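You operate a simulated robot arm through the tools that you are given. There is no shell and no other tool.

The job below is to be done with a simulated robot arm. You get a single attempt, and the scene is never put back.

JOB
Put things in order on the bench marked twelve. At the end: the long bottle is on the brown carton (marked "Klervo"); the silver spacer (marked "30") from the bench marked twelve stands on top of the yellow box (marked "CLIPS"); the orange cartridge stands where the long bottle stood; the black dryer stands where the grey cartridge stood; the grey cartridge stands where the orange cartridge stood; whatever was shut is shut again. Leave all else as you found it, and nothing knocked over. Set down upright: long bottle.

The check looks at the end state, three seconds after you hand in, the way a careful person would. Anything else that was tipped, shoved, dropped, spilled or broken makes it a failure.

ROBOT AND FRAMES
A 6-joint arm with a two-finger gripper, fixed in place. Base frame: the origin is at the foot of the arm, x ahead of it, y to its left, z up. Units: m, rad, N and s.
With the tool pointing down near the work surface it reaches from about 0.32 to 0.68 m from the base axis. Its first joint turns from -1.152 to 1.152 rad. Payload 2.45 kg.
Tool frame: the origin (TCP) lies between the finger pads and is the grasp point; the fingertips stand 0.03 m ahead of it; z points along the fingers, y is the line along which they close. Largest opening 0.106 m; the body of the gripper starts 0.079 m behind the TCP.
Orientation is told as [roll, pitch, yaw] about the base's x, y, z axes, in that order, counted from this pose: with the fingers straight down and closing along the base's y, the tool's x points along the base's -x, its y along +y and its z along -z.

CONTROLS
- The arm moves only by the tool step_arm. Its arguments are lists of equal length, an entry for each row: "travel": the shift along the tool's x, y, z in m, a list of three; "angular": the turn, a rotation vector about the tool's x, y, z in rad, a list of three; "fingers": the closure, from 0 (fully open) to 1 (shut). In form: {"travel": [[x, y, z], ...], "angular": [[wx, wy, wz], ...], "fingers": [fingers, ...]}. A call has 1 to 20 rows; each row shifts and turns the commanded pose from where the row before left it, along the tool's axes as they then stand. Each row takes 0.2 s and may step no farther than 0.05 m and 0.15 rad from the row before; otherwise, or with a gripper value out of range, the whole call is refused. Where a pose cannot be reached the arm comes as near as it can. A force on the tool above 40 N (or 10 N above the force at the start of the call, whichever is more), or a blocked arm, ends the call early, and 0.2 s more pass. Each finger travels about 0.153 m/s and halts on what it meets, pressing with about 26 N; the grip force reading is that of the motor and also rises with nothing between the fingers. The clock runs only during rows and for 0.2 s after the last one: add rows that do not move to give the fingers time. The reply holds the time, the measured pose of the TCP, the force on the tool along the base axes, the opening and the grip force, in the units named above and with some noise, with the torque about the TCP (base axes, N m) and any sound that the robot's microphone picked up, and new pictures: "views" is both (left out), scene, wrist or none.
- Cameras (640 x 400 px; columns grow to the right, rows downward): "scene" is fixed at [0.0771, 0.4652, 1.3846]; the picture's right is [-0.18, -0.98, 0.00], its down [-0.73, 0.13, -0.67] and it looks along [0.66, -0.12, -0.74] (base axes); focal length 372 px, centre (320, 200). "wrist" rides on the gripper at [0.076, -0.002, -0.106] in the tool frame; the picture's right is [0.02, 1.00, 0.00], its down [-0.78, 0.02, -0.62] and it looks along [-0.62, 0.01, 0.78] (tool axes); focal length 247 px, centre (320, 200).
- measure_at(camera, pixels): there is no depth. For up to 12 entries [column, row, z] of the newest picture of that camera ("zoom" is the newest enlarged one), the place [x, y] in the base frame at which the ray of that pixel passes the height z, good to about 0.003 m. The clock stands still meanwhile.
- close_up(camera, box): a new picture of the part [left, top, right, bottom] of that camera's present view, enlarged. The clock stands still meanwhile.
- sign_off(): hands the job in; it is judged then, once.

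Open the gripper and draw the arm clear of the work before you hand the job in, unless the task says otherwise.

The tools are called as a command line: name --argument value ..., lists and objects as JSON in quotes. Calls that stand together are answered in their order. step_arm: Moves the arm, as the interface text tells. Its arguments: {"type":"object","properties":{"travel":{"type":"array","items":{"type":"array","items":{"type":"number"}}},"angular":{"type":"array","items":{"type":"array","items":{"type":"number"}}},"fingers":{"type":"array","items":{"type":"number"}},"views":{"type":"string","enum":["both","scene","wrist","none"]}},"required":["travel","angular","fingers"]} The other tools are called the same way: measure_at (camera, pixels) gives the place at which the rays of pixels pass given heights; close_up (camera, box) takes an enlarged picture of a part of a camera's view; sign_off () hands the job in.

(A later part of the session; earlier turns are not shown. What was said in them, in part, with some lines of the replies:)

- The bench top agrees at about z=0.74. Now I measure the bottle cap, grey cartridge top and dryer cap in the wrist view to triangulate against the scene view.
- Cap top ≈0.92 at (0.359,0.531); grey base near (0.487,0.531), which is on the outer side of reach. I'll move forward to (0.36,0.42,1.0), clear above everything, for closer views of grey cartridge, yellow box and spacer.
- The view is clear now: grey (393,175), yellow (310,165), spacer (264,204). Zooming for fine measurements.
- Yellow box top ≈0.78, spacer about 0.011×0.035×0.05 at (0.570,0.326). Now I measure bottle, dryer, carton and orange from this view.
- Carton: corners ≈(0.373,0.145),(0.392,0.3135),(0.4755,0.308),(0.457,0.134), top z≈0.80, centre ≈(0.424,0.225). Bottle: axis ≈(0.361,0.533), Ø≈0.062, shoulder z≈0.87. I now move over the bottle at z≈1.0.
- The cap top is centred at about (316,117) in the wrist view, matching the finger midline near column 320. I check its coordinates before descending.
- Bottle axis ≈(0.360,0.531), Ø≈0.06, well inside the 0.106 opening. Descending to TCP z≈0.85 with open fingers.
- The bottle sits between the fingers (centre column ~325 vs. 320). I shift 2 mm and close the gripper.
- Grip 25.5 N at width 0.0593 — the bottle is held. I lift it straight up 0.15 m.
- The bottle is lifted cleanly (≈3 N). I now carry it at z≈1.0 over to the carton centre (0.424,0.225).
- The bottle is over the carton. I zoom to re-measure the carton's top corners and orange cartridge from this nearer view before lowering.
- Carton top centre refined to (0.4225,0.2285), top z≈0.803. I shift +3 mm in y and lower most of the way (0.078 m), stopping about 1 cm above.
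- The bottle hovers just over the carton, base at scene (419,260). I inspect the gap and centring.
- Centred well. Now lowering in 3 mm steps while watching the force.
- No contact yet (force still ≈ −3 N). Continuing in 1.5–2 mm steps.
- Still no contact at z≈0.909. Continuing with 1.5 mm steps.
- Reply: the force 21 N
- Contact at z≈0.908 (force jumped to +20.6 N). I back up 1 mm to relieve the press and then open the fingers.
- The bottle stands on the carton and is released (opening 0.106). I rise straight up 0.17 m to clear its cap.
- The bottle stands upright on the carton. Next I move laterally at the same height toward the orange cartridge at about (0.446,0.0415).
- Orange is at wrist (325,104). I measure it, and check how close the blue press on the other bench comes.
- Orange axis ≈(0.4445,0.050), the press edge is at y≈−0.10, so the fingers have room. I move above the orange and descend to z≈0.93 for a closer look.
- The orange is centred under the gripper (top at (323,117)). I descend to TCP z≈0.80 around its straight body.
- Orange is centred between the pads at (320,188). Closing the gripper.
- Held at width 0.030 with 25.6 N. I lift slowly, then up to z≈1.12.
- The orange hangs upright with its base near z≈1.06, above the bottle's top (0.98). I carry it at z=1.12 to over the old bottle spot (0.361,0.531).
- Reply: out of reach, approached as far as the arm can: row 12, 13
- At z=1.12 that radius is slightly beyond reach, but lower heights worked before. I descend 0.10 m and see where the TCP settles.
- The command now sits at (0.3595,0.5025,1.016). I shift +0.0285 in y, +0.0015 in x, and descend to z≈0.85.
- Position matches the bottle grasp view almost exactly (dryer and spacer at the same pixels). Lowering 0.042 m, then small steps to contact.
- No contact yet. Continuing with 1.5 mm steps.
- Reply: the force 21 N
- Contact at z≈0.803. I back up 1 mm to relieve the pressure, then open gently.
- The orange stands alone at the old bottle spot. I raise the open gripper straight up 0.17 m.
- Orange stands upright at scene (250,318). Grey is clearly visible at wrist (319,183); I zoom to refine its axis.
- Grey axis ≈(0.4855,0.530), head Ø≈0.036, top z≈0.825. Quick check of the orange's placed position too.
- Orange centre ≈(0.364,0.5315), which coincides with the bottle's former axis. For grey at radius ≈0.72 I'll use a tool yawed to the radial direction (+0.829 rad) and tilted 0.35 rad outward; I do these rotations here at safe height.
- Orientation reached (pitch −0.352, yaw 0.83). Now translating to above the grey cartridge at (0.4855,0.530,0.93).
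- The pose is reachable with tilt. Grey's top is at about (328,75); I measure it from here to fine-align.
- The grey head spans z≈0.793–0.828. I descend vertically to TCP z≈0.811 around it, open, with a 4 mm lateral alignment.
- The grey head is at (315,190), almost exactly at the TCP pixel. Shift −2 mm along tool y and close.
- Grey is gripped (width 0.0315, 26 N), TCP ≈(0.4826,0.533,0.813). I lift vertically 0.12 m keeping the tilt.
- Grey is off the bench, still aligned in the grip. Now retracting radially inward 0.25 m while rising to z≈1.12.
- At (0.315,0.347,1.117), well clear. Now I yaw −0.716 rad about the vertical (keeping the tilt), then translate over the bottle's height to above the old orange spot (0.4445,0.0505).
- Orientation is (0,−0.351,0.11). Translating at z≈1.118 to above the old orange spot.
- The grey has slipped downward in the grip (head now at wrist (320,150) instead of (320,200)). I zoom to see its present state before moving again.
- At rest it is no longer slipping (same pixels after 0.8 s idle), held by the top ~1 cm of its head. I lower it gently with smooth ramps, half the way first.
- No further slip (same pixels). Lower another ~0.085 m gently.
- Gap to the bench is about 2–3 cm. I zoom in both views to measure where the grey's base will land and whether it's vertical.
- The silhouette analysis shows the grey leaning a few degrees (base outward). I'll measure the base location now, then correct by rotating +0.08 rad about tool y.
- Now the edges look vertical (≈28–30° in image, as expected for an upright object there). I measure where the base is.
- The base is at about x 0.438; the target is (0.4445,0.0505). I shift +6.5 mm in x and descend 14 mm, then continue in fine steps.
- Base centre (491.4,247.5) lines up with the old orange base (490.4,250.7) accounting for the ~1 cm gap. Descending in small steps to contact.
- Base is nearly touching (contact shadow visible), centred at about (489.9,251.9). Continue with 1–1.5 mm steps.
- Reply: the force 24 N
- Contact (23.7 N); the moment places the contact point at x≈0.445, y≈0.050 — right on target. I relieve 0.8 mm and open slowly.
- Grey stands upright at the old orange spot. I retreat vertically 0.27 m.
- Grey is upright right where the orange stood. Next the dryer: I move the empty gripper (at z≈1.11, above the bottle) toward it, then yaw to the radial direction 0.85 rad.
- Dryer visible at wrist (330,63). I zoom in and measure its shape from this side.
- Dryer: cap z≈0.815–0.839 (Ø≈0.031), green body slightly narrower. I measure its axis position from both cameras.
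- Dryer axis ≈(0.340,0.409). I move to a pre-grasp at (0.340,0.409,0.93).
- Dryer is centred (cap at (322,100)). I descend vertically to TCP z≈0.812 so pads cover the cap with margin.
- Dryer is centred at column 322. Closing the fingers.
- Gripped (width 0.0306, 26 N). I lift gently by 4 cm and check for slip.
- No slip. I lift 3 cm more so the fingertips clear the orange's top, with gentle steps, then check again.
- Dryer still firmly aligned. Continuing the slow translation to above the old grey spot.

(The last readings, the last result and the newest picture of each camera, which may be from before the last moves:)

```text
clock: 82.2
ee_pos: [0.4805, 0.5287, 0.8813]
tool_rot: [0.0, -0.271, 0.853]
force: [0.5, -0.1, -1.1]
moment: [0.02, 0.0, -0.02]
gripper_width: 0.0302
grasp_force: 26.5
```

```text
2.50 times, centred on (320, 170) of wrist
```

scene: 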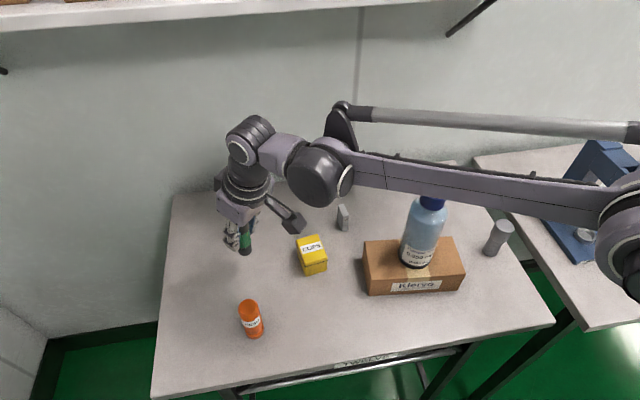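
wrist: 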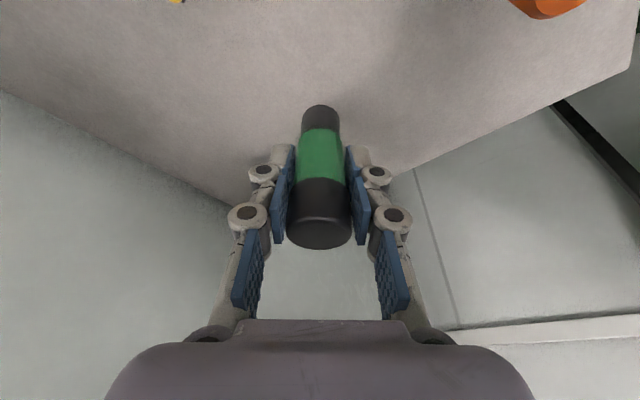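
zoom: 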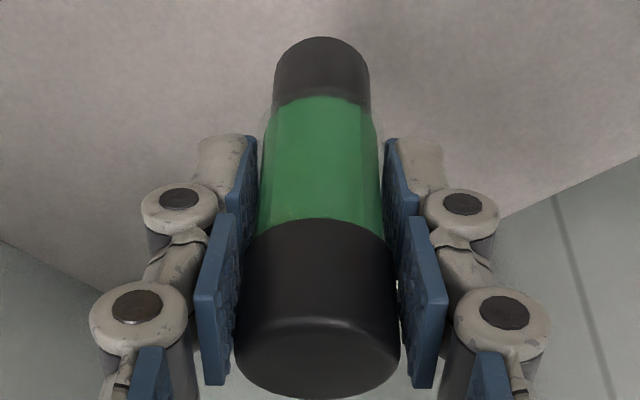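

Dryer is over the old grey spot with no slip. I measure its base centre (245.4,251.2) at base height ≈0.814 against the grey's old base.

measure_at --camera "scene" --pixels '[[245.4, 251.2, 0.814], [245.4, 255.5, 0.814], [238.2, 249, 0.814], [252.2, 249, 0.814], [251.4, 272, 0.745], [251.25, 276.9, 0.745]]'

measure_at --camera "wrist" --pixels '[[320.8, 104.8, 0.814], [302, 117, 0.814], [339.5, 117, 0.814]]'

```text
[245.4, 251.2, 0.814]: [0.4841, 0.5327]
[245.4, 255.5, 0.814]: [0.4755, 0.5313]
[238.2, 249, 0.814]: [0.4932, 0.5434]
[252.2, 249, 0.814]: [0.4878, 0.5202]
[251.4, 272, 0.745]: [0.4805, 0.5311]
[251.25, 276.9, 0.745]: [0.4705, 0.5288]
```

```text
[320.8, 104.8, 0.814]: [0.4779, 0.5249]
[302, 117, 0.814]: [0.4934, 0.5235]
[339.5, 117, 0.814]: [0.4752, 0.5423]
```

Dryer base at (0.4845,0.533) vs. grey's old centre ≈(0.484,0.5325) — matched. Lowering 0.062 m smoothly.

step_arm --travel '[[0.0021, 0, 0.0077], [0.004, 0, 0.0145], [0.004, 0, 0.0145], [0.0032, 0, 0.0116], [0.0021, 0, 0.0077], [0.0011, 0, 0.0039], [0, 0, 0]]' --angular '[[0, 0, 0], [0, 0, 0], [0, 0, 0], [0, 0, 0], [0, 0, 0], [0, 0, 0], [0, 0, 0]]' --fingers '[1, 1, 1, 1, 1, 1, 1]'

step_arm --travel '[[0.0004, 0, 0.00145], [0.0004, 0, 0.00145], [0, 0, 0]]' --angular '[[0, 0, 0], [0, 0, 0], [0, 0, 0]]' --fingers '[1, 1, 1]' --views "none"

```text
clock: 83.8
ee_pos: [0.4807, 0.5294, 0.8193]
tool_rot: [0.0, -0.27, 0.852]
force: [0.5, -0.1, -0.1]
moment: [0.01, 0.01, -0.02]
gripper_width: 0.0305
grasp_force: 26.1
```

scene: 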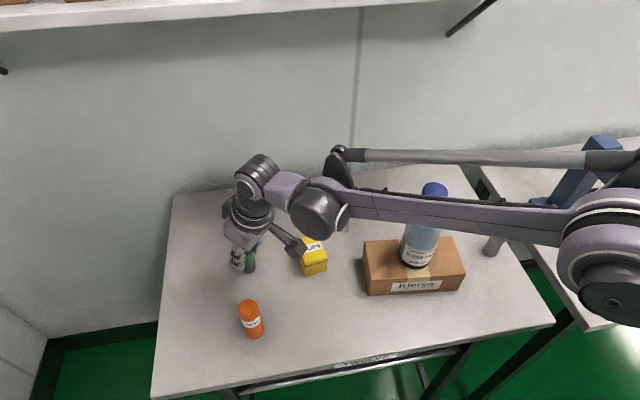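
wrist: 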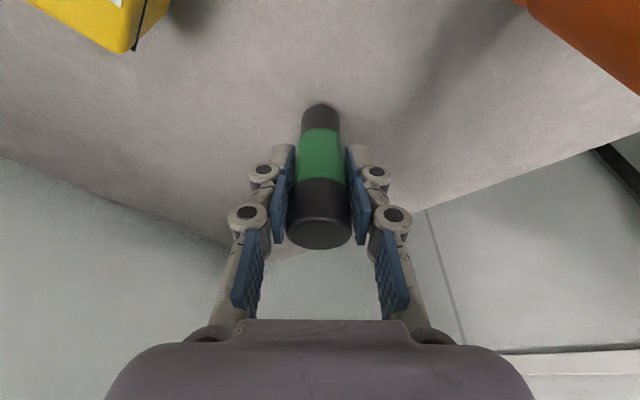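

```text
clock: 84.6
ee_pos: [0.4799, 0.5303, 0.8171]
tool_rot: [0.0, -0.271, 0.852]
force: [0.0, -0.8, -1.2]
moment: [0.01, -0.02, 0.01]
gripper_width: 0.0305
grasp_force: 25.8
```

No contact yet at z≈0.817; contact is expected around 0.812. Continuing in small steps.

step_arm --travel '[[0.0004, 0, 0.00145], [0, 0, 0]]' --angular '[[0, 0, 0], [0, 0, 0]]' --fingers '[1, 1]' --views "none"

step_arm --travel '[[0.0004, 0, 0.00145], [0, 0, 0]]' --angular '[[0, 0, 0], [0, 0, 0]]' --fingers '[1, 1]' --views "none"

step_arm --travel '[[0.0003, 0, 0.001], [0, 0, 0]]' --angular '[[0, 0, 0], [0, 0, 0]]' --fingers '[1, 1]' --views "none"

```text
clock: 85.2
ee_pos: [0.4815, 0.5299, 0.8154]
tool_rot: [-0.001, -0.271, 0.853]
force: [-0.3, -0.1, -1.2]
moment: [-0.01, -0.02, -0.04]
gripper_width: 0.0303
grasp_force: 25.9
```

```text
clock: 85.8
ee_pos: [0.482, 0.5293, 0.8129]
tool_rot: [0.0, -0.272, 0.851]
force: [0.3, 0.0, -0.5]
moment: [0.02, -0.02, -0.03]
gripper_width: 0.0303
grasp_force: 26.0
```

```text
clock: 86.4
ee_pos: [0.481, 0.5302, 0.8126]
tool_rot: [0.0, -0.27, 0.851]
force: [-1.0, -1.1, 7.1]
moment: [-0.09, -0.01, 0.0]
gripper_width: 0.0303
grasp_force: 26.6
```

First contact (7 N). I press 0.7 mm more to seat it flat, then relieve and release.

step_arm --travel '[[0.0002, 0, 0.0007], [0, 0, 0]]' --angular '[[0, 0, 0], [0, 0, 0]]' --fingers '[1, 1]' --views "none"

step_arm --travel '[[-0.0002, 0, -0.0007], [0, 0, 0]]' --angular '[[0, 0, 0], [0, 0, 0]]' --fingers '[1, 1]' --views "wrist"

```text
clock: 87.0
ee_pos: [0.4815, 0.5296, 0.8117]
tool_rot: [-0.001, -0.272, 0.851]
force: [-0.3, 0.5, 7.9]
moment: [-0.01, -0.12, 0.01]
gripper_width: 0.0306
grasp_force: 26.5
```

```text
clock: 87.6
ee_pos: [0.4804, 0.53, 0.8122]
tool_rot: [0.0, -0.27, 0.853]
force: [0.7, 1.0, 4.9]
moment: [0.01, -0.08, 0.0]
gripper_width: 0.0302
grasp_force: 25.9
```

wrist: 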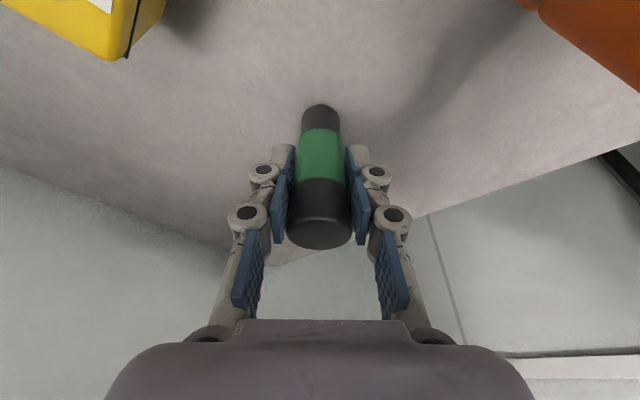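

The dryer is resting on the bench with ~5 N residual. Opening the fingers slowly.

step_arm --travel '[[0, 0, 0], [0, 0, 0], [0, 0, 0], [0, 0, 0], [0, 0, 0], [0, 0, 0]]' --angular '[[0, 0, 0], [0, 0, 0], [0, 0, 0], [0, 0, 0], [0, 0, 0], [0, 0, 0]]' --fingers '[0.69, 0.65, 0.5, 0.3, 0, 0]'

close_up --camera "scene" --box '[200, 220, 296, 280]'

```text
clock: 89.0
ee_pos: [0.4818, 0.5306, 0.8113]
tool_rot: [0.0, -0.27, 0.853]
force: [-0.3, 0.2, 0.5]
moment: [0.01, -0.01, 0.0]
gripper_width: 0.1061
grasp_force: 0.0
```

scene: 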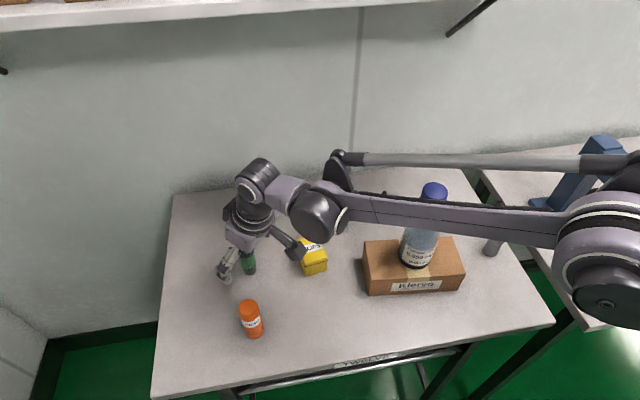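
wrist: 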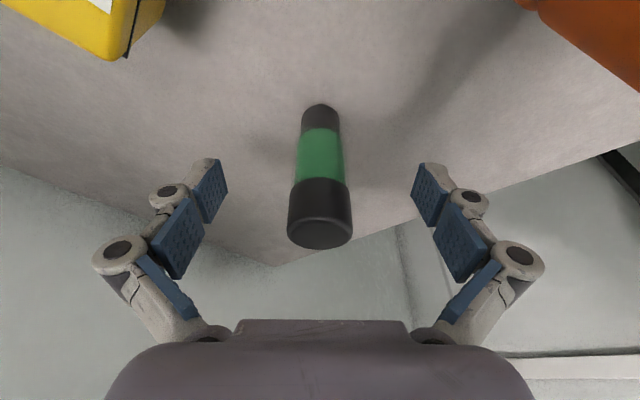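

```text
6.67 times, centred on (248, 250) of scene
```

zoom: 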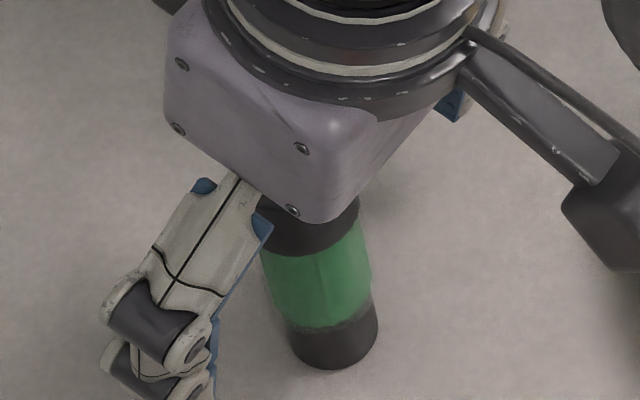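

Dryer stands freely. Retreating vertically 0.12 m.

step_arm --travel '[[-0.0053, 0, -0.0193], [-0.0107, 0, -0.0386], [-0.0107, 0, -0.0386], [-0.0053, 0, -0.0193], [0, 0, 0], [0, 0, 0]]' --angular '[[0, 0, 0], [0, 0, 0], [0, 0, 0], [0, 0, 0], [0, 0, 0], [0, 0, 0]]' --fingers '[0, 0, 0, 0, 0, 0]'

close_up --camera "scene" --box '[200, 220, 296, 280]'

```text
clock: 90.4
ee_pos: [0.4807, 0.5309, 0.9305]
tool_rot: [0.002, -0.27, 0.851]
force: [-0.2, 0.2, -0.5]
moment: [0.0, -0.02, -0.03]
gripper_width: 0.1062
grasp_force: 0.2
```

scene: 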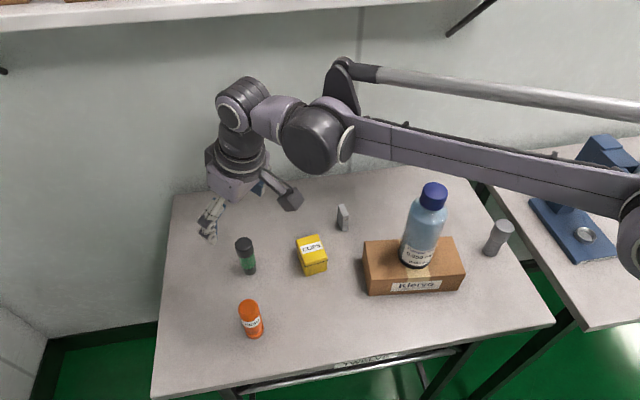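
wrist: 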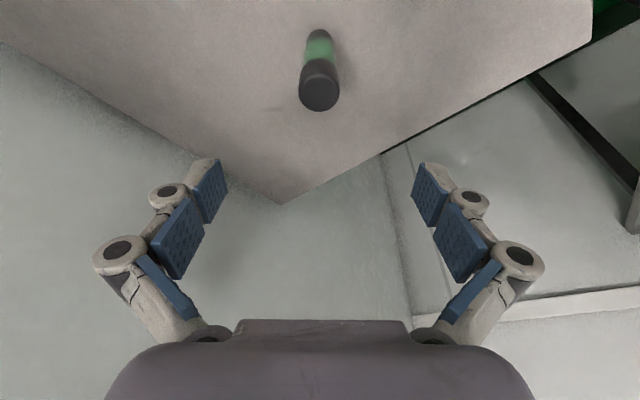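

```text
6.67 times, centred on (248, 250) of scene
```

zoom: 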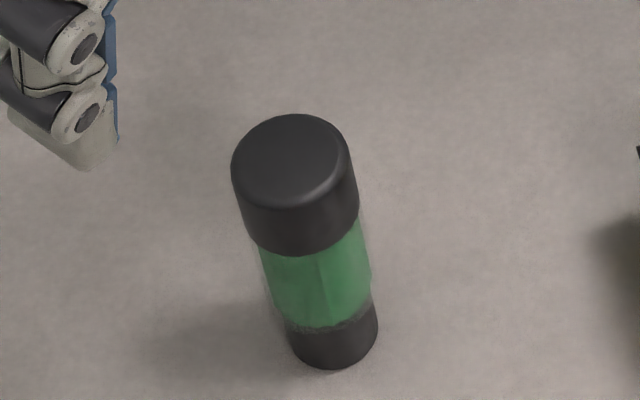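

The dryer stands upright at the grey's old spot (base at (250,270.3) vs. grey's (251.4,272)). Last item: the spacer. I move back and up toward it, then restore tool-down and yaw close to zero for a look.

step_arm --travel '[[0.0207, -0.0272, -0.0203], [0.0207, -0.0272, -0.0203], [0.0207, -0.0272, -0.0203], [0.0207, -0.0272, -0.0203], [0.0208, -0.0272, -0.0202], [0, 0, 0], [0, 0, 0], [0, 0, 0], [0, 0, 0], [0, 0, 0], [0, 0, 0], [0, 0, 0], [0, 0, 0], [0, 0, 0]]' --angular '[[0, 0, 0], [0, 0, 0], [0, 0, 0], [0, 0, 0], [0, 0, 0], [0, 0.135, 0], [0, 0.135, 0], [0, 0, 0.1337], [0, 0, 0.1337], [0, 0, 0.1337], [0, 0, 0.1337], [0, 0, 0.1337], [0, 0, 0.1337], [0, 0, 0]]' --fingers '[0, 0, 0, 0, 0, 0, 0, 0, 0, 0, 0, 0, 0, 0]'

```text
clock: 93.4
ee_pos: [0.4993, 0.3458, 1.0025]
tool_rot: [0.002, -0.001, 0.049]
force: [-0.4, -0.2, -0.1]
moment: [0.02, -0.01, 0.01]
gripper_width: 0.1061
grasp_force: 0.0
```

scene: 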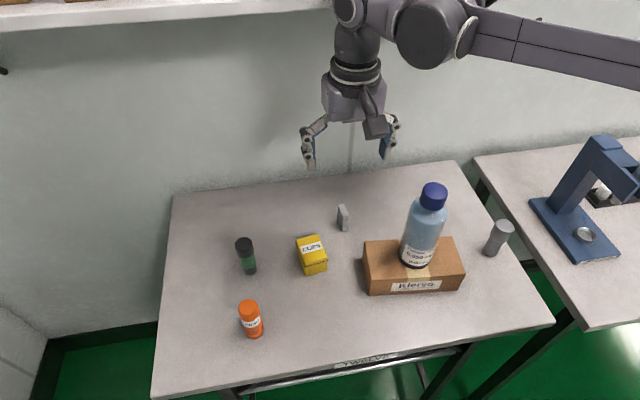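
wrist: 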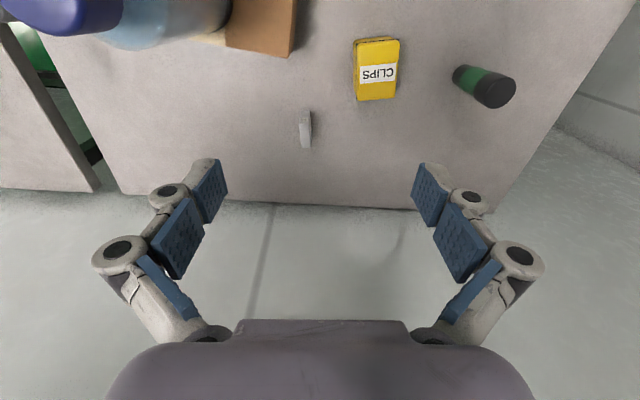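

Tool is vertical at (0.499,0.346,1.0), yaw 0.049. The spacer is at wrist (305,128) and the yellow box at (377,68); I zoom for precise corners.

close_up --camera "wrist" --box '[265, 100, 345, 150]'

close_up --camera "wrist" --box '[330, 30, 426, 110]'

close_up --camera "scene" --box '[290, 195, 370, 245]'

```text
8.00 times, centred on (305, 125) of wrist
```

zoom: 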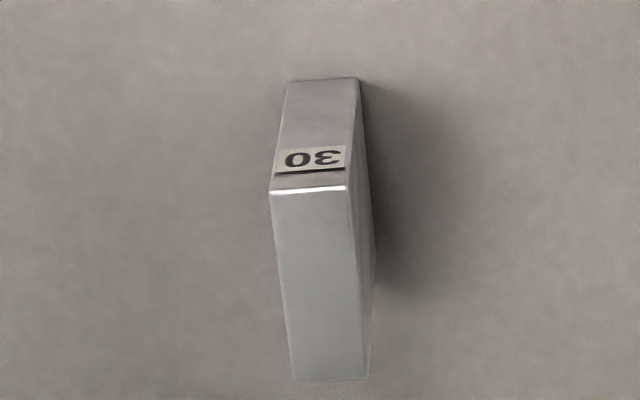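

```text
5.00 times, centred on (378, 70) of wrist
```

zoom: 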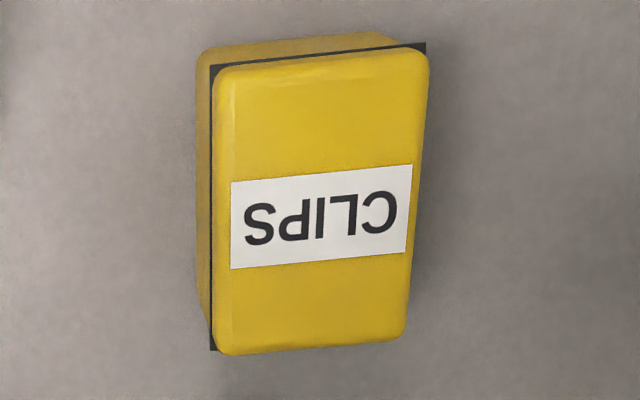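

```text
8.00 times, centred on (330, 220) of scene
```

zoom: 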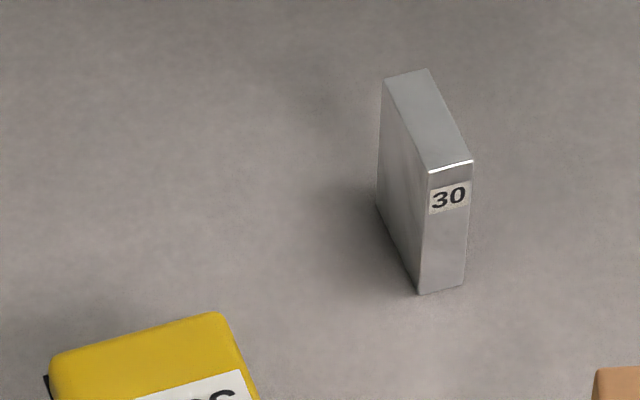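

measure_at --camera "wrist" --pixels '[[301, 110, 0.745], [309.6, 109.75, 0.745], [298.75, 124, 0.785], [308.6, 123.5, 0.785], [301.75, 147.75, 0.785], [311, 147.25, 0.785], [298.75, 124, 0.795], [308.6, 123.5, 0.795], [301.75, 147.75, 0.795], [311, 147.25, 0.795], [312, 131.25, 0.745]]'

measure_at --camera "scene" --pixels '[[342.25, 231.6, 0.745], [347.9, 230.6, 0.745], [337.1, 220.6, 0.745], [343.4, 216.5, 0.785], [349, 215, 0.785], [343.5, 203.75, 0.785], [338, 205, 0.785], [343.4, 216.5, 0.795], [349, 215, 0.795], [343.5, 203.75, 0.795], [338, 205, 0.795]]'

measure_at --camera "wrist" --pixels '[[373.5, 45, 0.785], [415, 41, 0.785], [373, 99.5, 0.785], [409.5, 96, 0.785], [376, 83.4, 0.785], [411, 79.8, 0.785], [376, 66, 0.785], [412.4, 62.8, 0.785]]'

```text
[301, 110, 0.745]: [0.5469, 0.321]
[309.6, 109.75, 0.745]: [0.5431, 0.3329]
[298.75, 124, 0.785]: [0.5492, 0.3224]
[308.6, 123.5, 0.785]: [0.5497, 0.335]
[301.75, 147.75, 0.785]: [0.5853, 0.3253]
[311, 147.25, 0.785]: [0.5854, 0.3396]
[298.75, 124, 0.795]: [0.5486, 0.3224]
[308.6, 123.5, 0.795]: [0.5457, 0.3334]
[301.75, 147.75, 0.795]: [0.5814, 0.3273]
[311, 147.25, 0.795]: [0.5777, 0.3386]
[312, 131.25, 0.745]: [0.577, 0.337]
```

```text
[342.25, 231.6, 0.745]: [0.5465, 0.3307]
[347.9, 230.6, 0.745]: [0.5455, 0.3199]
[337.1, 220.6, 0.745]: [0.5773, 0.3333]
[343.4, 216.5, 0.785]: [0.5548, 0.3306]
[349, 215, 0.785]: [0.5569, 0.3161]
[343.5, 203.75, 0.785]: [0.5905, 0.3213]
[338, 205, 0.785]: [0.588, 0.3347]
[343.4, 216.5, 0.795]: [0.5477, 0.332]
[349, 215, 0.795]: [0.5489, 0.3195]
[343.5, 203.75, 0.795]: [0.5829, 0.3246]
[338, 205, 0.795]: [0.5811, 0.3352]
```

```text
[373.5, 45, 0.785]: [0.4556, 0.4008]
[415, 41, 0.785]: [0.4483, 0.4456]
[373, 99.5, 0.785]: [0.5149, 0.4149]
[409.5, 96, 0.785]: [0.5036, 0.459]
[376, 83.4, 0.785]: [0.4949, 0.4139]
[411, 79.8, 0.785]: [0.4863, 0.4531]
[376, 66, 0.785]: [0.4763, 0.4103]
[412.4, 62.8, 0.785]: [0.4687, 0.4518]
```

Spacer centre ≈(0.5634,0.3287), yaw ≈0.135 rad, 0.0116×0.034×0.05, top z≈0.795. I adjust yaw and move diagonally to above it at z≈0.90.

step_arm --travel '[[0, 0, 0], [-0.0153, -0.0064, 0.025], [-0.0153, -0.0064, 0.025], [-0.0153, -0.0064, 0.025], [-0.0153, -0.0063, 0.025], [0, 0, 0], [0, 0, 0]]' --angular '[[0, 0, -0.086], [0, 0, 0], [0, 0, 0], [0, 0, 0], [0, 0, 0], [0, 0, 0], [0, 0, 0]]' --fingers '[0, 0, 0, 0, 0, 0, 0]'

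close_up --camera "wrist" --box '[240, 60, 400, 160]'

```text
clock: 95.0
ee_pos: [0.5629, 0.3283, 0.903]
tool_rot: [0.001, 0.0, 0.135]
force: [-0.5, 0.5, -0.6]
moment: [-0.03, 0.01, -0.02]
gripper_width: 0.1059
grasp_force: 0.0
```

scene: 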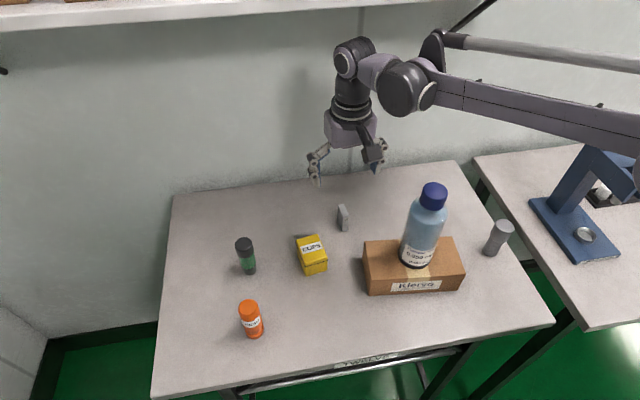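
wrist: 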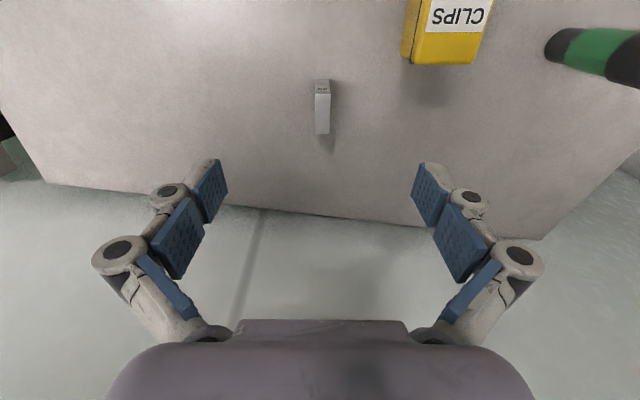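

```text
4.00 times, centred on (320, 110) of wrist
```

zoom: 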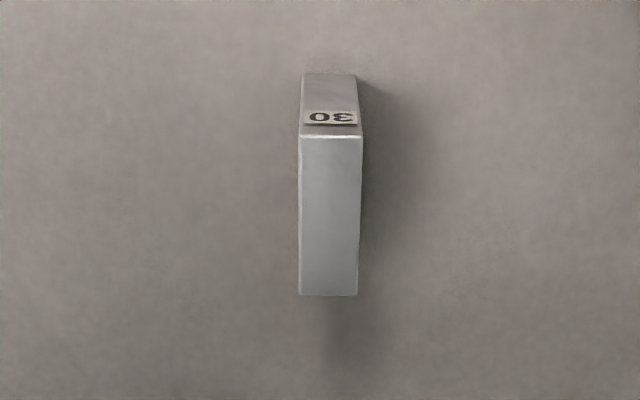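

The spacer now looks straight and centred (offset ≈1.5 mm). I partially close to ~0.053 m opening to keep away from the yellow box, and descend to z≈0.785.

step_arm --travel '[[0, 0.0015, 0], [0, 0, 0.03], [0, 0, 0.03], [0, 0, 0.03], [0, 0, 0.02], [0, 0, 0.007], [0, 0, 0]]' --angular '[[0, 0, 0], [0, 0, 0], [0, 0, 0], [0, 0, 0], [0, 0, 0], [0, 0, 0], [0, 0, 0]]' --fingers '[0.5, 0.5, 0.5, 0.5, 0.5, 0.5, 0.5]'

close_up --camera "wrist" --box '[240, 120, 400, 220]'

```text
clock: 96.6
ee_pos: [0.5636, 0.3295, 0.7862]
tool_rot: [0.003, 0.0, 0.134]
force: [-0.5, 0.2, 0.2]
moment: [-0.05, 0.0, 0.01]
gripper_width: 0.053
grasp_force: 0.1
```

scene: 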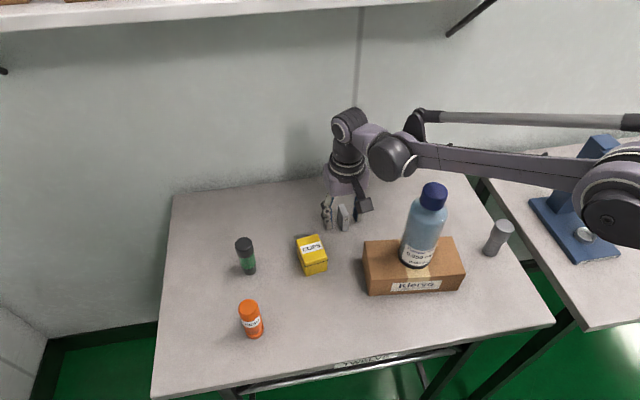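
wrist: 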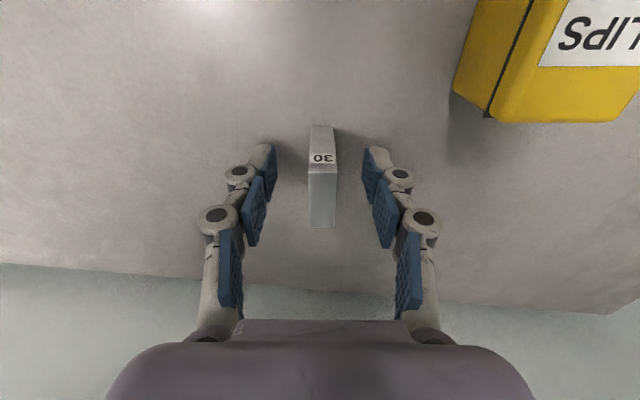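

```text
4.00 times, centred on (320, 170) of wrist
```

zoom: 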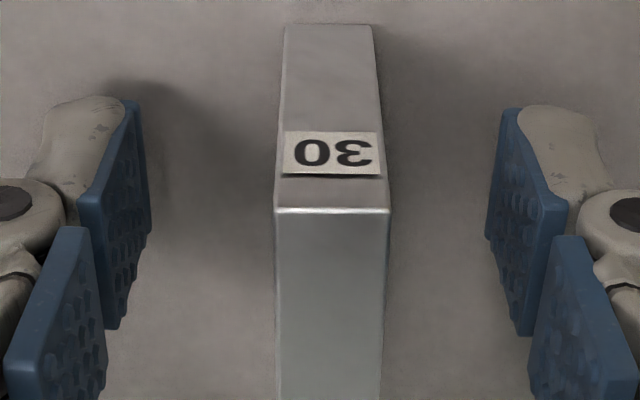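

Spacer centred between the pads. Closing on it.

step_arm --travel '[[0, 0.0008, 0], [0, 0, 0], [0, 0, 0], [0, 0, 0], [0, 0, 0], [0, 0, 0]]' --angular '[[0, 0, 0], [0, 0, 0], [0, 0, 0], [0, 0, 0], [0, 0, 0], [0, 0, 0]]' --fingers '[0.5, 0.65, 0.8, 0.9, 1, 1]'

close_up --camera "wrist" --box '[240, 120, 400, 220]'

```text
clock: 98.0
ee_pos: [0.5635, 0.3305, 0.7863]
tool_rot: [0.001, 0.001, 0.134]
force: [0.6, 0.4, 0.5]
moment: [0.01, 0.01, 0.0]
gripper_width: 0.0122
grasp_force: 26.4
```

scene: 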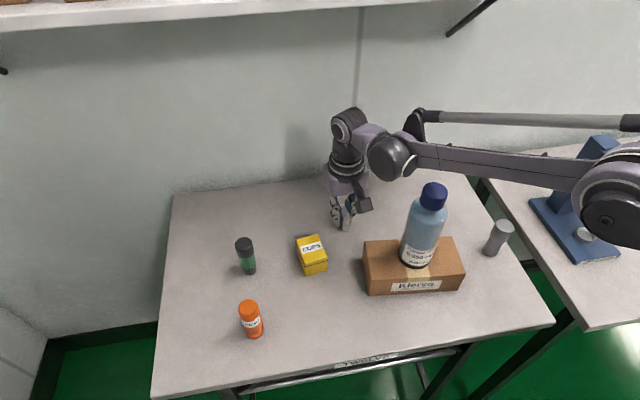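
wrist: 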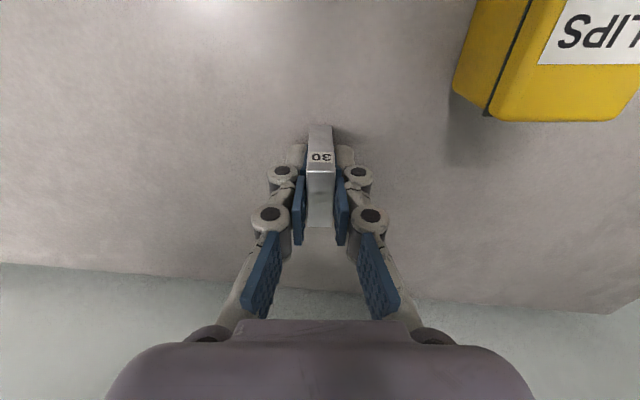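

```text
4.00 times, centred on (320, 170) of wrist
```

zoom: 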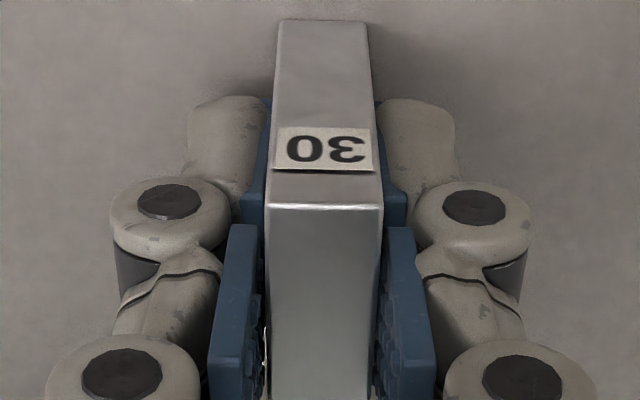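

Spacer held (width 0.0122, 26 N). I lift it gently 8 cm straight up and check for slip.

step_arm --travel '[[0, 0, -0.005], [0, 0, -0.01], [0, 0, -0.02], [0, 0, -0.02], [0, 0, -0.015], [0, 0, -0.01], [0, 0, 0]]' --angular '[[0, 0, 0], [0, 0, 0], [0, 0, 0], [0, 0, 0], [0, 0, 0], [0, 0, 0], [0, 0, 0]]' --fingers '[1, 1, 1, 1, 1, 1, 1]'

close_up --camera "wrist" --box '[240, 120, 400, 220]'

```text
clock: 99.6
ee_pos: [0.5636, 0.3318, 0.8666]
tool_rot: [0.003, -0.001, 0.135]
force: [-0.1, -0.1, -0.9]
moment: [-0.01, 0.01, 0.03]
gripper_width: 0.0119
grasp_force: 25.7
```

scene: 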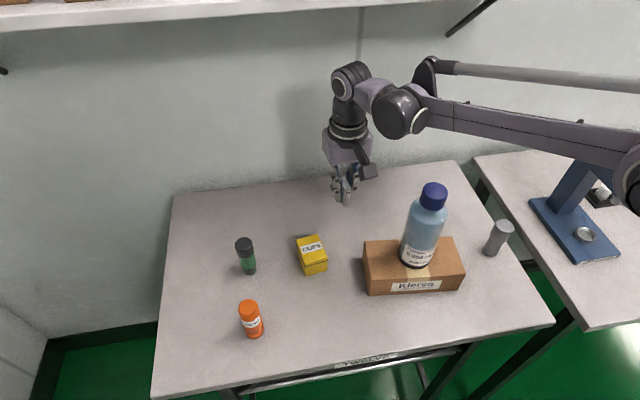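
wrist: 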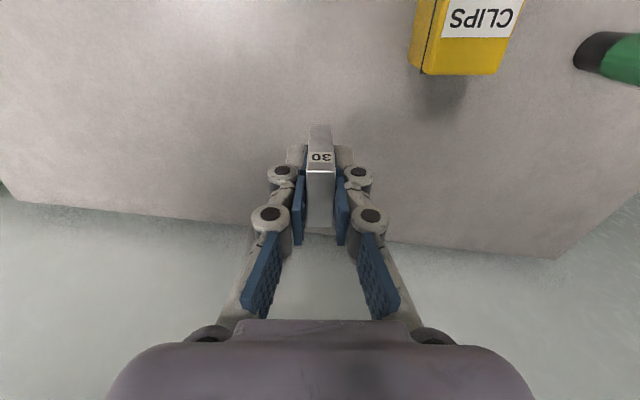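

```text
4.00 times, centred on (320, 170) of wrist
```

zoom: 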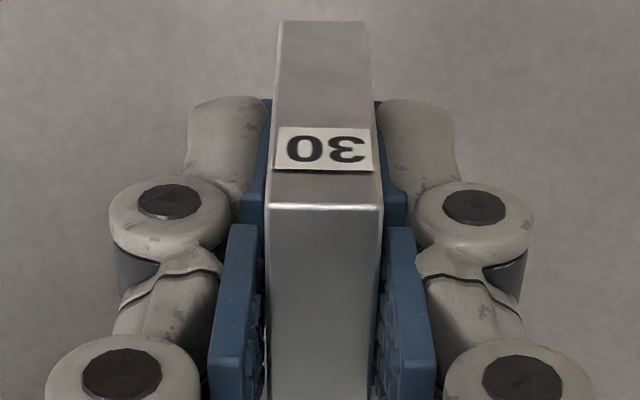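

No slip. I translate smoothly to above the yellow box centre (≈(0.4855,0.4085)).

step_arm --travel '[[0.0038, 0.0049, 0], [0.0077, 0.0097, 0], [0.0153, 0.0194, 0], [0.0153, 0.0194, 0], [0.0153, 0.0194, 0], [0.0077, 0.0097, 0], [0.0039, 0.0048, 0], [0, 0, 0]]' --angular '[[0, 0, 0], [0, 0, 0], [0, 0, 0], [0, 0, 0], [0, 0, 0], [0, 0, 0], [0, 0, 0], [0, 0, 0]]' --fingers '[1, 1, 1, 1, 1, 1, 1, 1]'

close_up --camera "wrist" --box '[240, 80, 400, 180]'

close_up --camera "scene" --box '[270, 220, 366, 280]'

```text
clock: 101.4
ee_pos: [0.4828, 0.4078, 0.8655]
tool_rot: [0.002, 0.001, 0.135]
force: [0.1, 0.9, -0.8]
moment: [0.02, -0.02, 0.01]
gripper_width: 0.0122
grasp_force: 25.9
```

scene: 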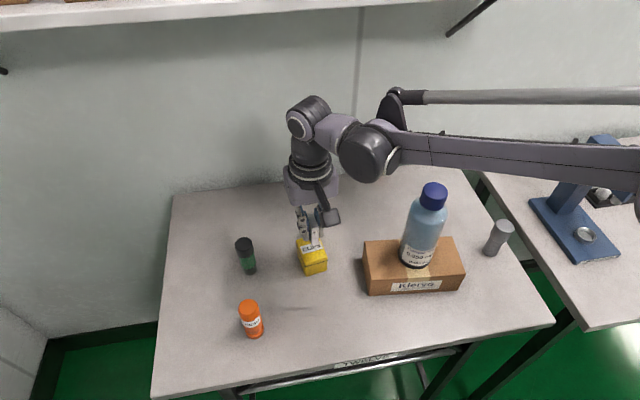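
wrist: 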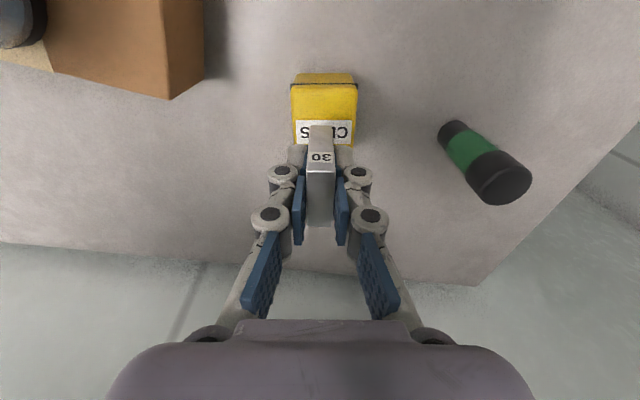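

```text
4.00 times, centred on (320, 130) of wrist
```

zoom: 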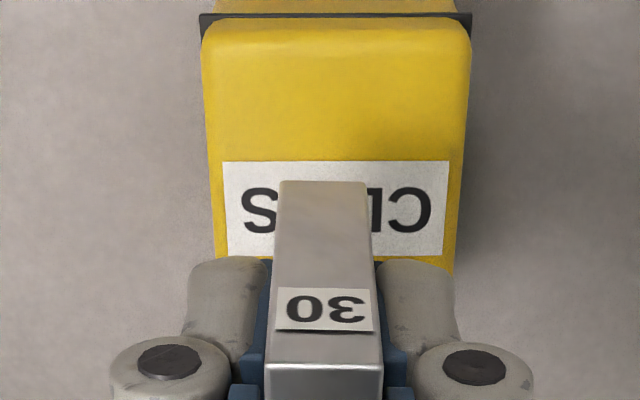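

```text
6.67 times, centred on (318, 250) of scene
```

zoom: 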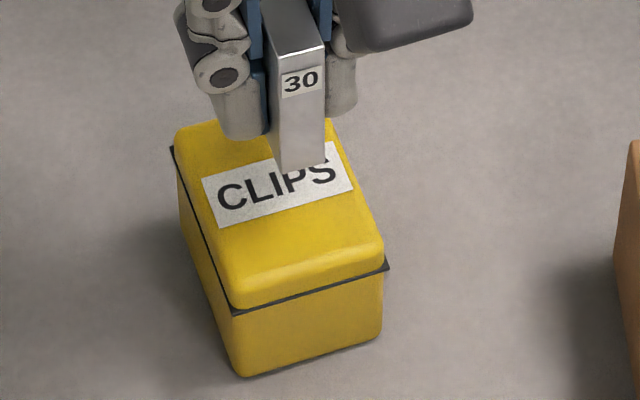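

Spacer hangs straight over the yellow box, which looks aligned with it. I measure the box's lid corners to fine-centre.

measure_at --camera "wrist" --pixels '[[290.75, 88.5, 0.785], [357.5, 88.5, 0.785], [290.75, 88.5, 0.79], [357.5, 88.5, 0.79], [294, 80, 0.745], [355, 76, 0.745]]'

measure_at --camera "scene" --pixels '[[305.25, 264.5, 0.785], [327.5, 259.3, 0.785], [320.25, 238.5, 0.785], [296.5, 240, 0.785], [305.25, 264.5, 0.79], [327.5, 259.3, 0.79], [320.25, 238.5, 0.79], [296.5, 240, 0.79], [306.5, 276.5, 0.745], [327, 270.5, 0.745]]'

```text
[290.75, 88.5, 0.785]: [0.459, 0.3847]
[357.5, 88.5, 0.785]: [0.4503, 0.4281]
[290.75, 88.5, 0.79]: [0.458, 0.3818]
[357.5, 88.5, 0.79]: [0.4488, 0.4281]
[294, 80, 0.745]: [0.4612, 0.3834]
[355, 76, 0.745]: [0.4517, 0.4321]
```

```text
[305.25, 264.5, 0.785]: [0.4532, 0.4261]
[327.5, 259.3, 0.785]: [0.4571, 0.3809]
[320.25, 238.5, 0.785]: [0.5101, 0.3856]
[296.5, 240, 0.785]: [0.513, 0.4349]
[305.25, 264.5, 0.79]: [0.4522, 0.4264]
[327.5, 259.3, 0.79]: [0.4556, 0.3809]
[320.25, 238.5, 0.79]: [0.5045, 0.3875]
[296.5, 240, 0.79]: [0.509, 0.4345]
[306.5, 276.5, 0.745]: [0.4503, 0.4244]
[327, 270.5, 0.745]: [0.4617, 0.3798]
```

The lid centre ≈(0.485,0.409); the spacer's centre is at ≈(0.4855,0.408). Lowering 0.033 m gently, then small steps.

step_arm --travel '[[0, 0.001, 0.004], [0, 0, 0.008], [0, 0, 0.009], [0, 0, 0.008], [0, 0, 0.004], [0, 0, 0]]' --angular '[[0, 0, 0], [0, 0, 0], [0, 0, 0], [0, 0, 0], [0, 0, 0], [0, 0, 0]]' --fingers '[1, 1, 1, 1, 1, 1]'

close_up --camera "scene" --box '[270, 220, 366, 280]'

```text
clock: 102.8
ee_pos: [0.4823, 0.4096, 0.8314]
tool_rot: [0.002, 0.002, 0.138]
force: [-0.6, 2.7, 22.0]
moment: [0.08, 0.01, -0.02]
gripper_width: 0.0121
grasp_force: 25.9
```

scene: 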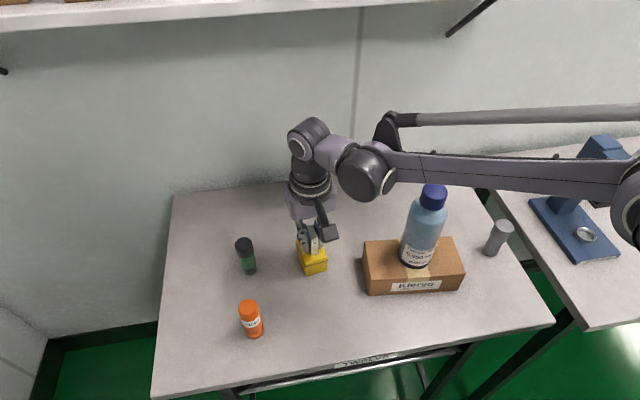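
wrist: 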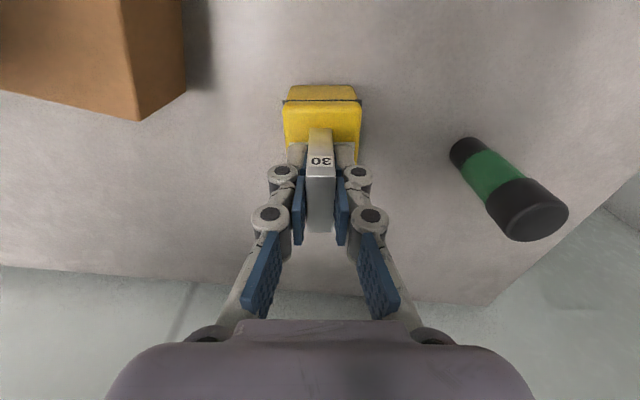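

```text
6.67 times, centred on (318, 250) of scene
```

zoom: 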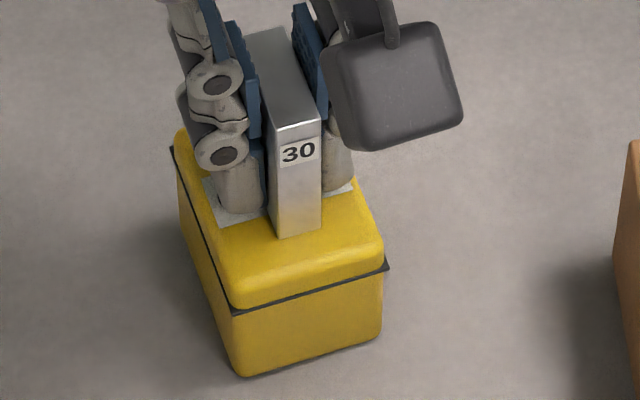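

Already in contact (22 N) — the lid is slightly higher than estimated; the spacer sits centred. I back up 1 mm to relieve.

step_arm --travel '[[0, 0, -0.001], [0, 0, 0]]' --angular '[[0, 0, 0], [0, 0, 0]]' --fingers '[1, 1]' --views "none"

```text
clock: 103.4
ee_pos: [0.4823, 0.4075, 0.8317]
tool_rot: [0.002, 0.0, 0.135]
force: [-2.2, 2.1, 9.5]
moment: [0.08, 0.05, 0.02]
gripper_width: 0.0122
grasp_force: 26.1
```

Still 9.5 N of residual press; I raise another 0.6 mm and check.

step_arm --travel '[[0, 0, -0.0006], [0, 0, 0]]' --angular '[[0, 0, 0], [0, 0, 0]]' --fingers '[1, 1]' --views "wrist"

close_up --camera "wrist" --box '[240, 80, 400, 180]'

```text
clock: 104.0
ee_pos: [0.4834, 0.4088, 0.8343]
tool_rot: [-0.001, -0.001, 0.135]
force: [-0.1, -0.3, -0.4]
moment: [-0.01, 0.0, 0.02]
gripper_width: 0.012
grasp_force: 25.8
```

wrist: 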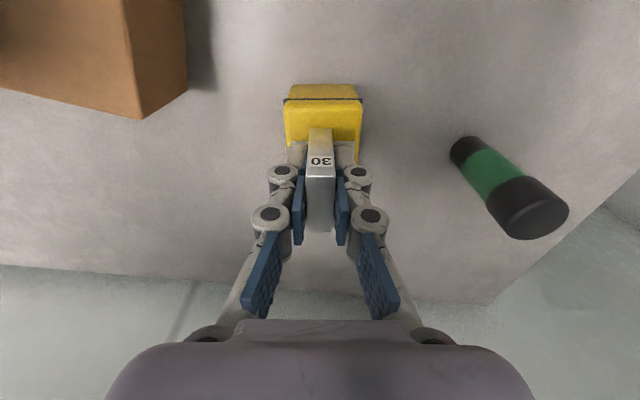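

```text
4.00 times, centred on (320, 130) of wrist
```

zoom: 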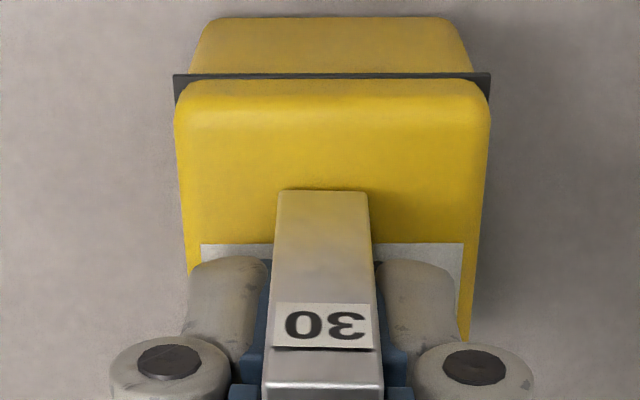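

Force is ~0 and the spacer stands just on the lid. I open slowly.

step_arm --travel '[[0, 0, 0.0003], [0, 0, 0], [0, 0, 0], [0, 0, 0], [0, 0, 0], [0, 0, 0]]' --angular '[[0, 0, 0], [0, 0, 0], [0, 0, 0], [0, 0, 0], [0, 0, 0], [0, 0, 0]]' --fingers '[1, 0.87, 0.8, 0.7, 0.55, 0.45]'

close_up --camera "scene" --box '[270, 220, 366, 280]'

```text
clock: 105.4
ee_pos: [0.4833, 0.4085, 0.8337]
tool_rot: [0.001, 0.0, 0.136]
force: [0.5, -0.4, -0.5]
moment: [0.0, 0.0, -0.02]
gripper_width: 0.0581
grasp_force: 0.0
```

scene: 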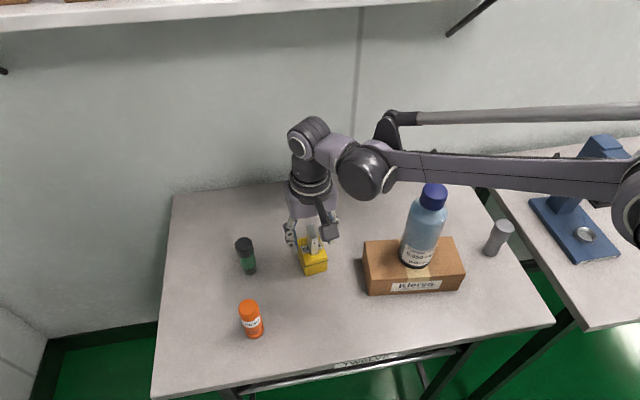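
wrist: 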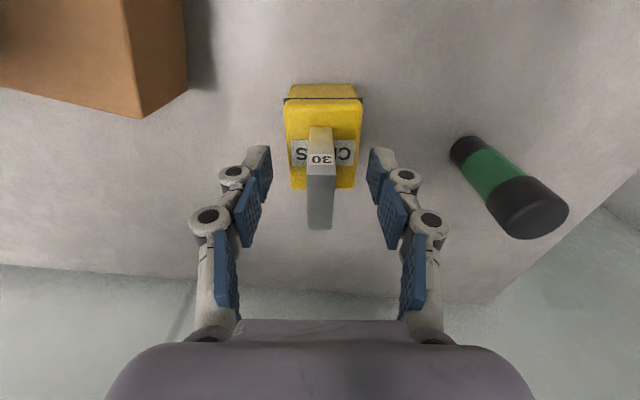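

```text
6.67 times, centred on (318, 250) of scene
```

zoom: 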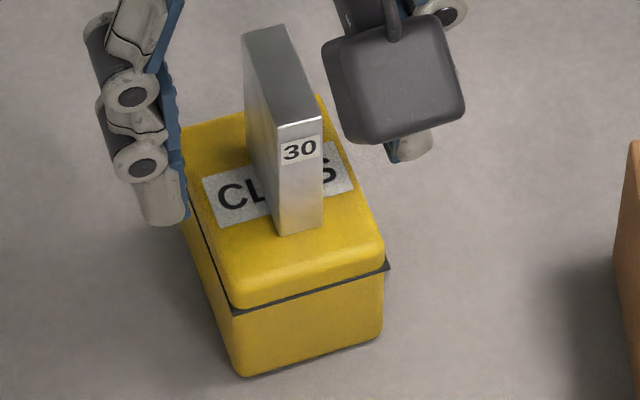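

The spacer stands on the yellow box. I rise straight up 0.16 m.

step_arm --travel '[[0, 0, -0.015], [0, 0, -0.03], [0, 0, -0.04], [0, 0, -0.04], [0, 0, -0.035], [0, 0, 0]]' --angular '[[0, 0, 0], [0, 0, 0], [0, 0, 0], [0, 0, 0], [0, 0, 0], [0, 0, 0]]' --fingers '[0.45, 0.45, 0.45, 0.45, 0.45, 0.45]'

```text
clock: 106.8
ee_pos: [0.4829, 0.4074, 0.9962]
tool_rot: [0.001, 0.0, 0.138]
force: [0.2, -0.3, 0.0]
moment: [-0.01, -0.01, -0.06]
gripper_width: 0.0582
grasp_force: 0.1
```

scene: 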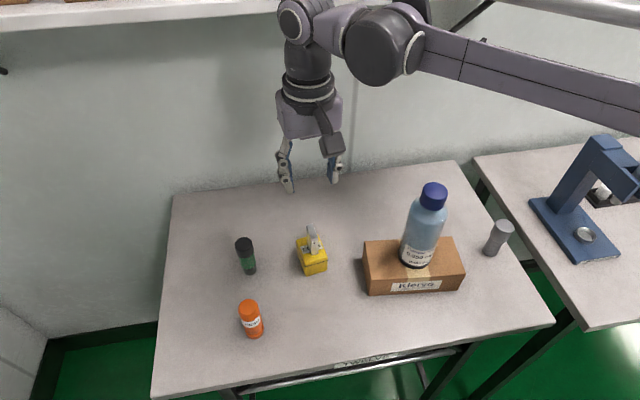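
wrist: 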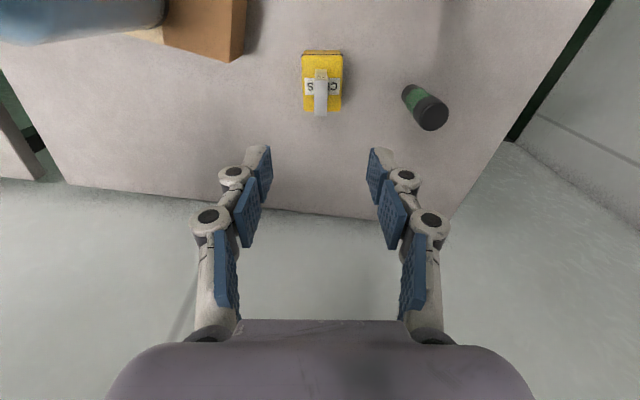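

All objects appear in place. I retract the arm inward and upward, near the starting pose, opening the gripper fully.

step_arm --travel '[[0.0349, -0.0097, -0.0179], [0.0349, -0.0097, -0.0179], [0.0349, -0.0097, -0.0179], [0.0349, -0.0097, -0.0179], [0.0349, -0.0097, -0.0179], [0.0349, -0.0097, -0.0179], [0.0349, -0.0095, -0.0176], [0, 0, 0], [0, 0, 0]]' --angular '[[0, 0, 0], [0, 0, 0], [0, 0, 0], [0, 0, 0], [0, 0, 0], [0, 0, 0], [0, 0, 0.135], [0, 0, 0], [0, 0, 0]]' --fingers '[0.45, 0.4, 0.2, 0, 0, 0, 0, 0, 0]'

close_up --camera "scene" --box '[200, 200, 360, 350]'

close_up --camera "wrist" --box '[160, 80, 520, 305]'

```text
clock: 108.8
ee_pos: [0.2475, 0.3053, 1.1178]
tool_rot: [0.001, 0.001, 0.0]
force: [-0.2, 0.3, 0.1]
moment: [-0.02, -0.01, -0.01]
gripper_width: 0.1059
grasp_force: 0.0
```

scene: 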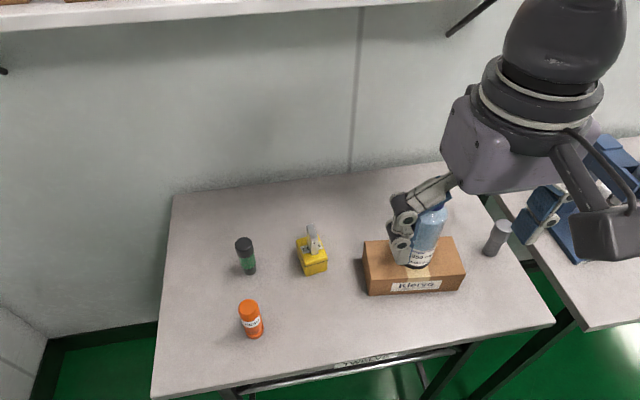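
wrist: 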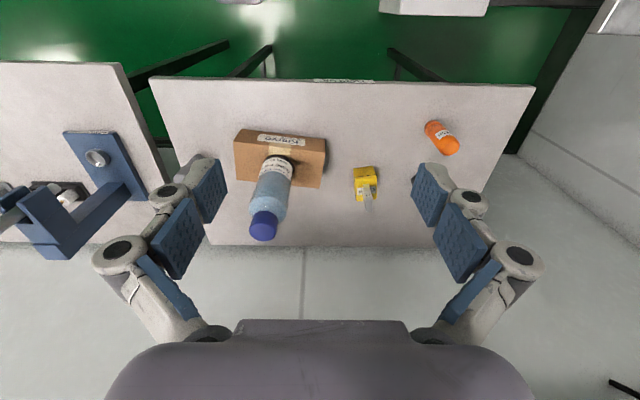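

```text
2.67 times, centred on (280, 275) of scene
```

zoom: 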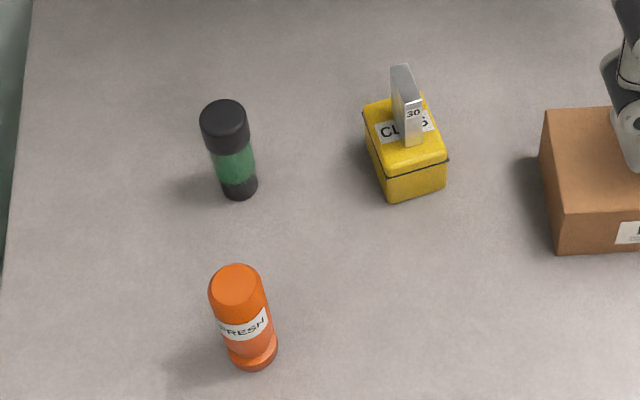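

```text
1.78 times, centred on (340, 192) of wrist
```

zoom: 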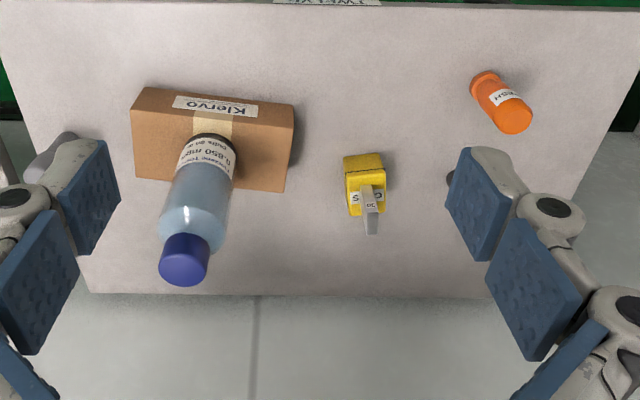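

Everything is in its final place: the bottle stands upright on the carton, the spacer stands on the closed yellow box, and the orange, dryer and grey stand upright on their assigned spots. The gripper is open and clear, so I hand in.

sign_off

```text
The job is handed in.
```

The bench is in the order you asked for, and I've handed the job in. I don't have the check's result yet.

| Item | Where it is now |
|---|---|
| Long bottle | Upright near the centre of the brown "Klervo" carton |
| Silver spacer "30" | Standing on top of the yellow "CLIPS" box, whose lid is still closed |
| Orange cartridge | Upright where the long bottle stood |
| Grey cartridge | Upright where the orange cartridge stood |
| Black dryer | Upright where the grey cartridge stood, about 3–4 mm off by the camera |

- **Grey cartridge slip:** it slid about 4 cm down in the grip while I was carrying it. It did not fall or touch anything, and I straightened it before setting it down.
- **Other items:** the final pictures show nothing tipped over or out of place.
- **Arm:** the gripper is open and drawn back near its starting position.
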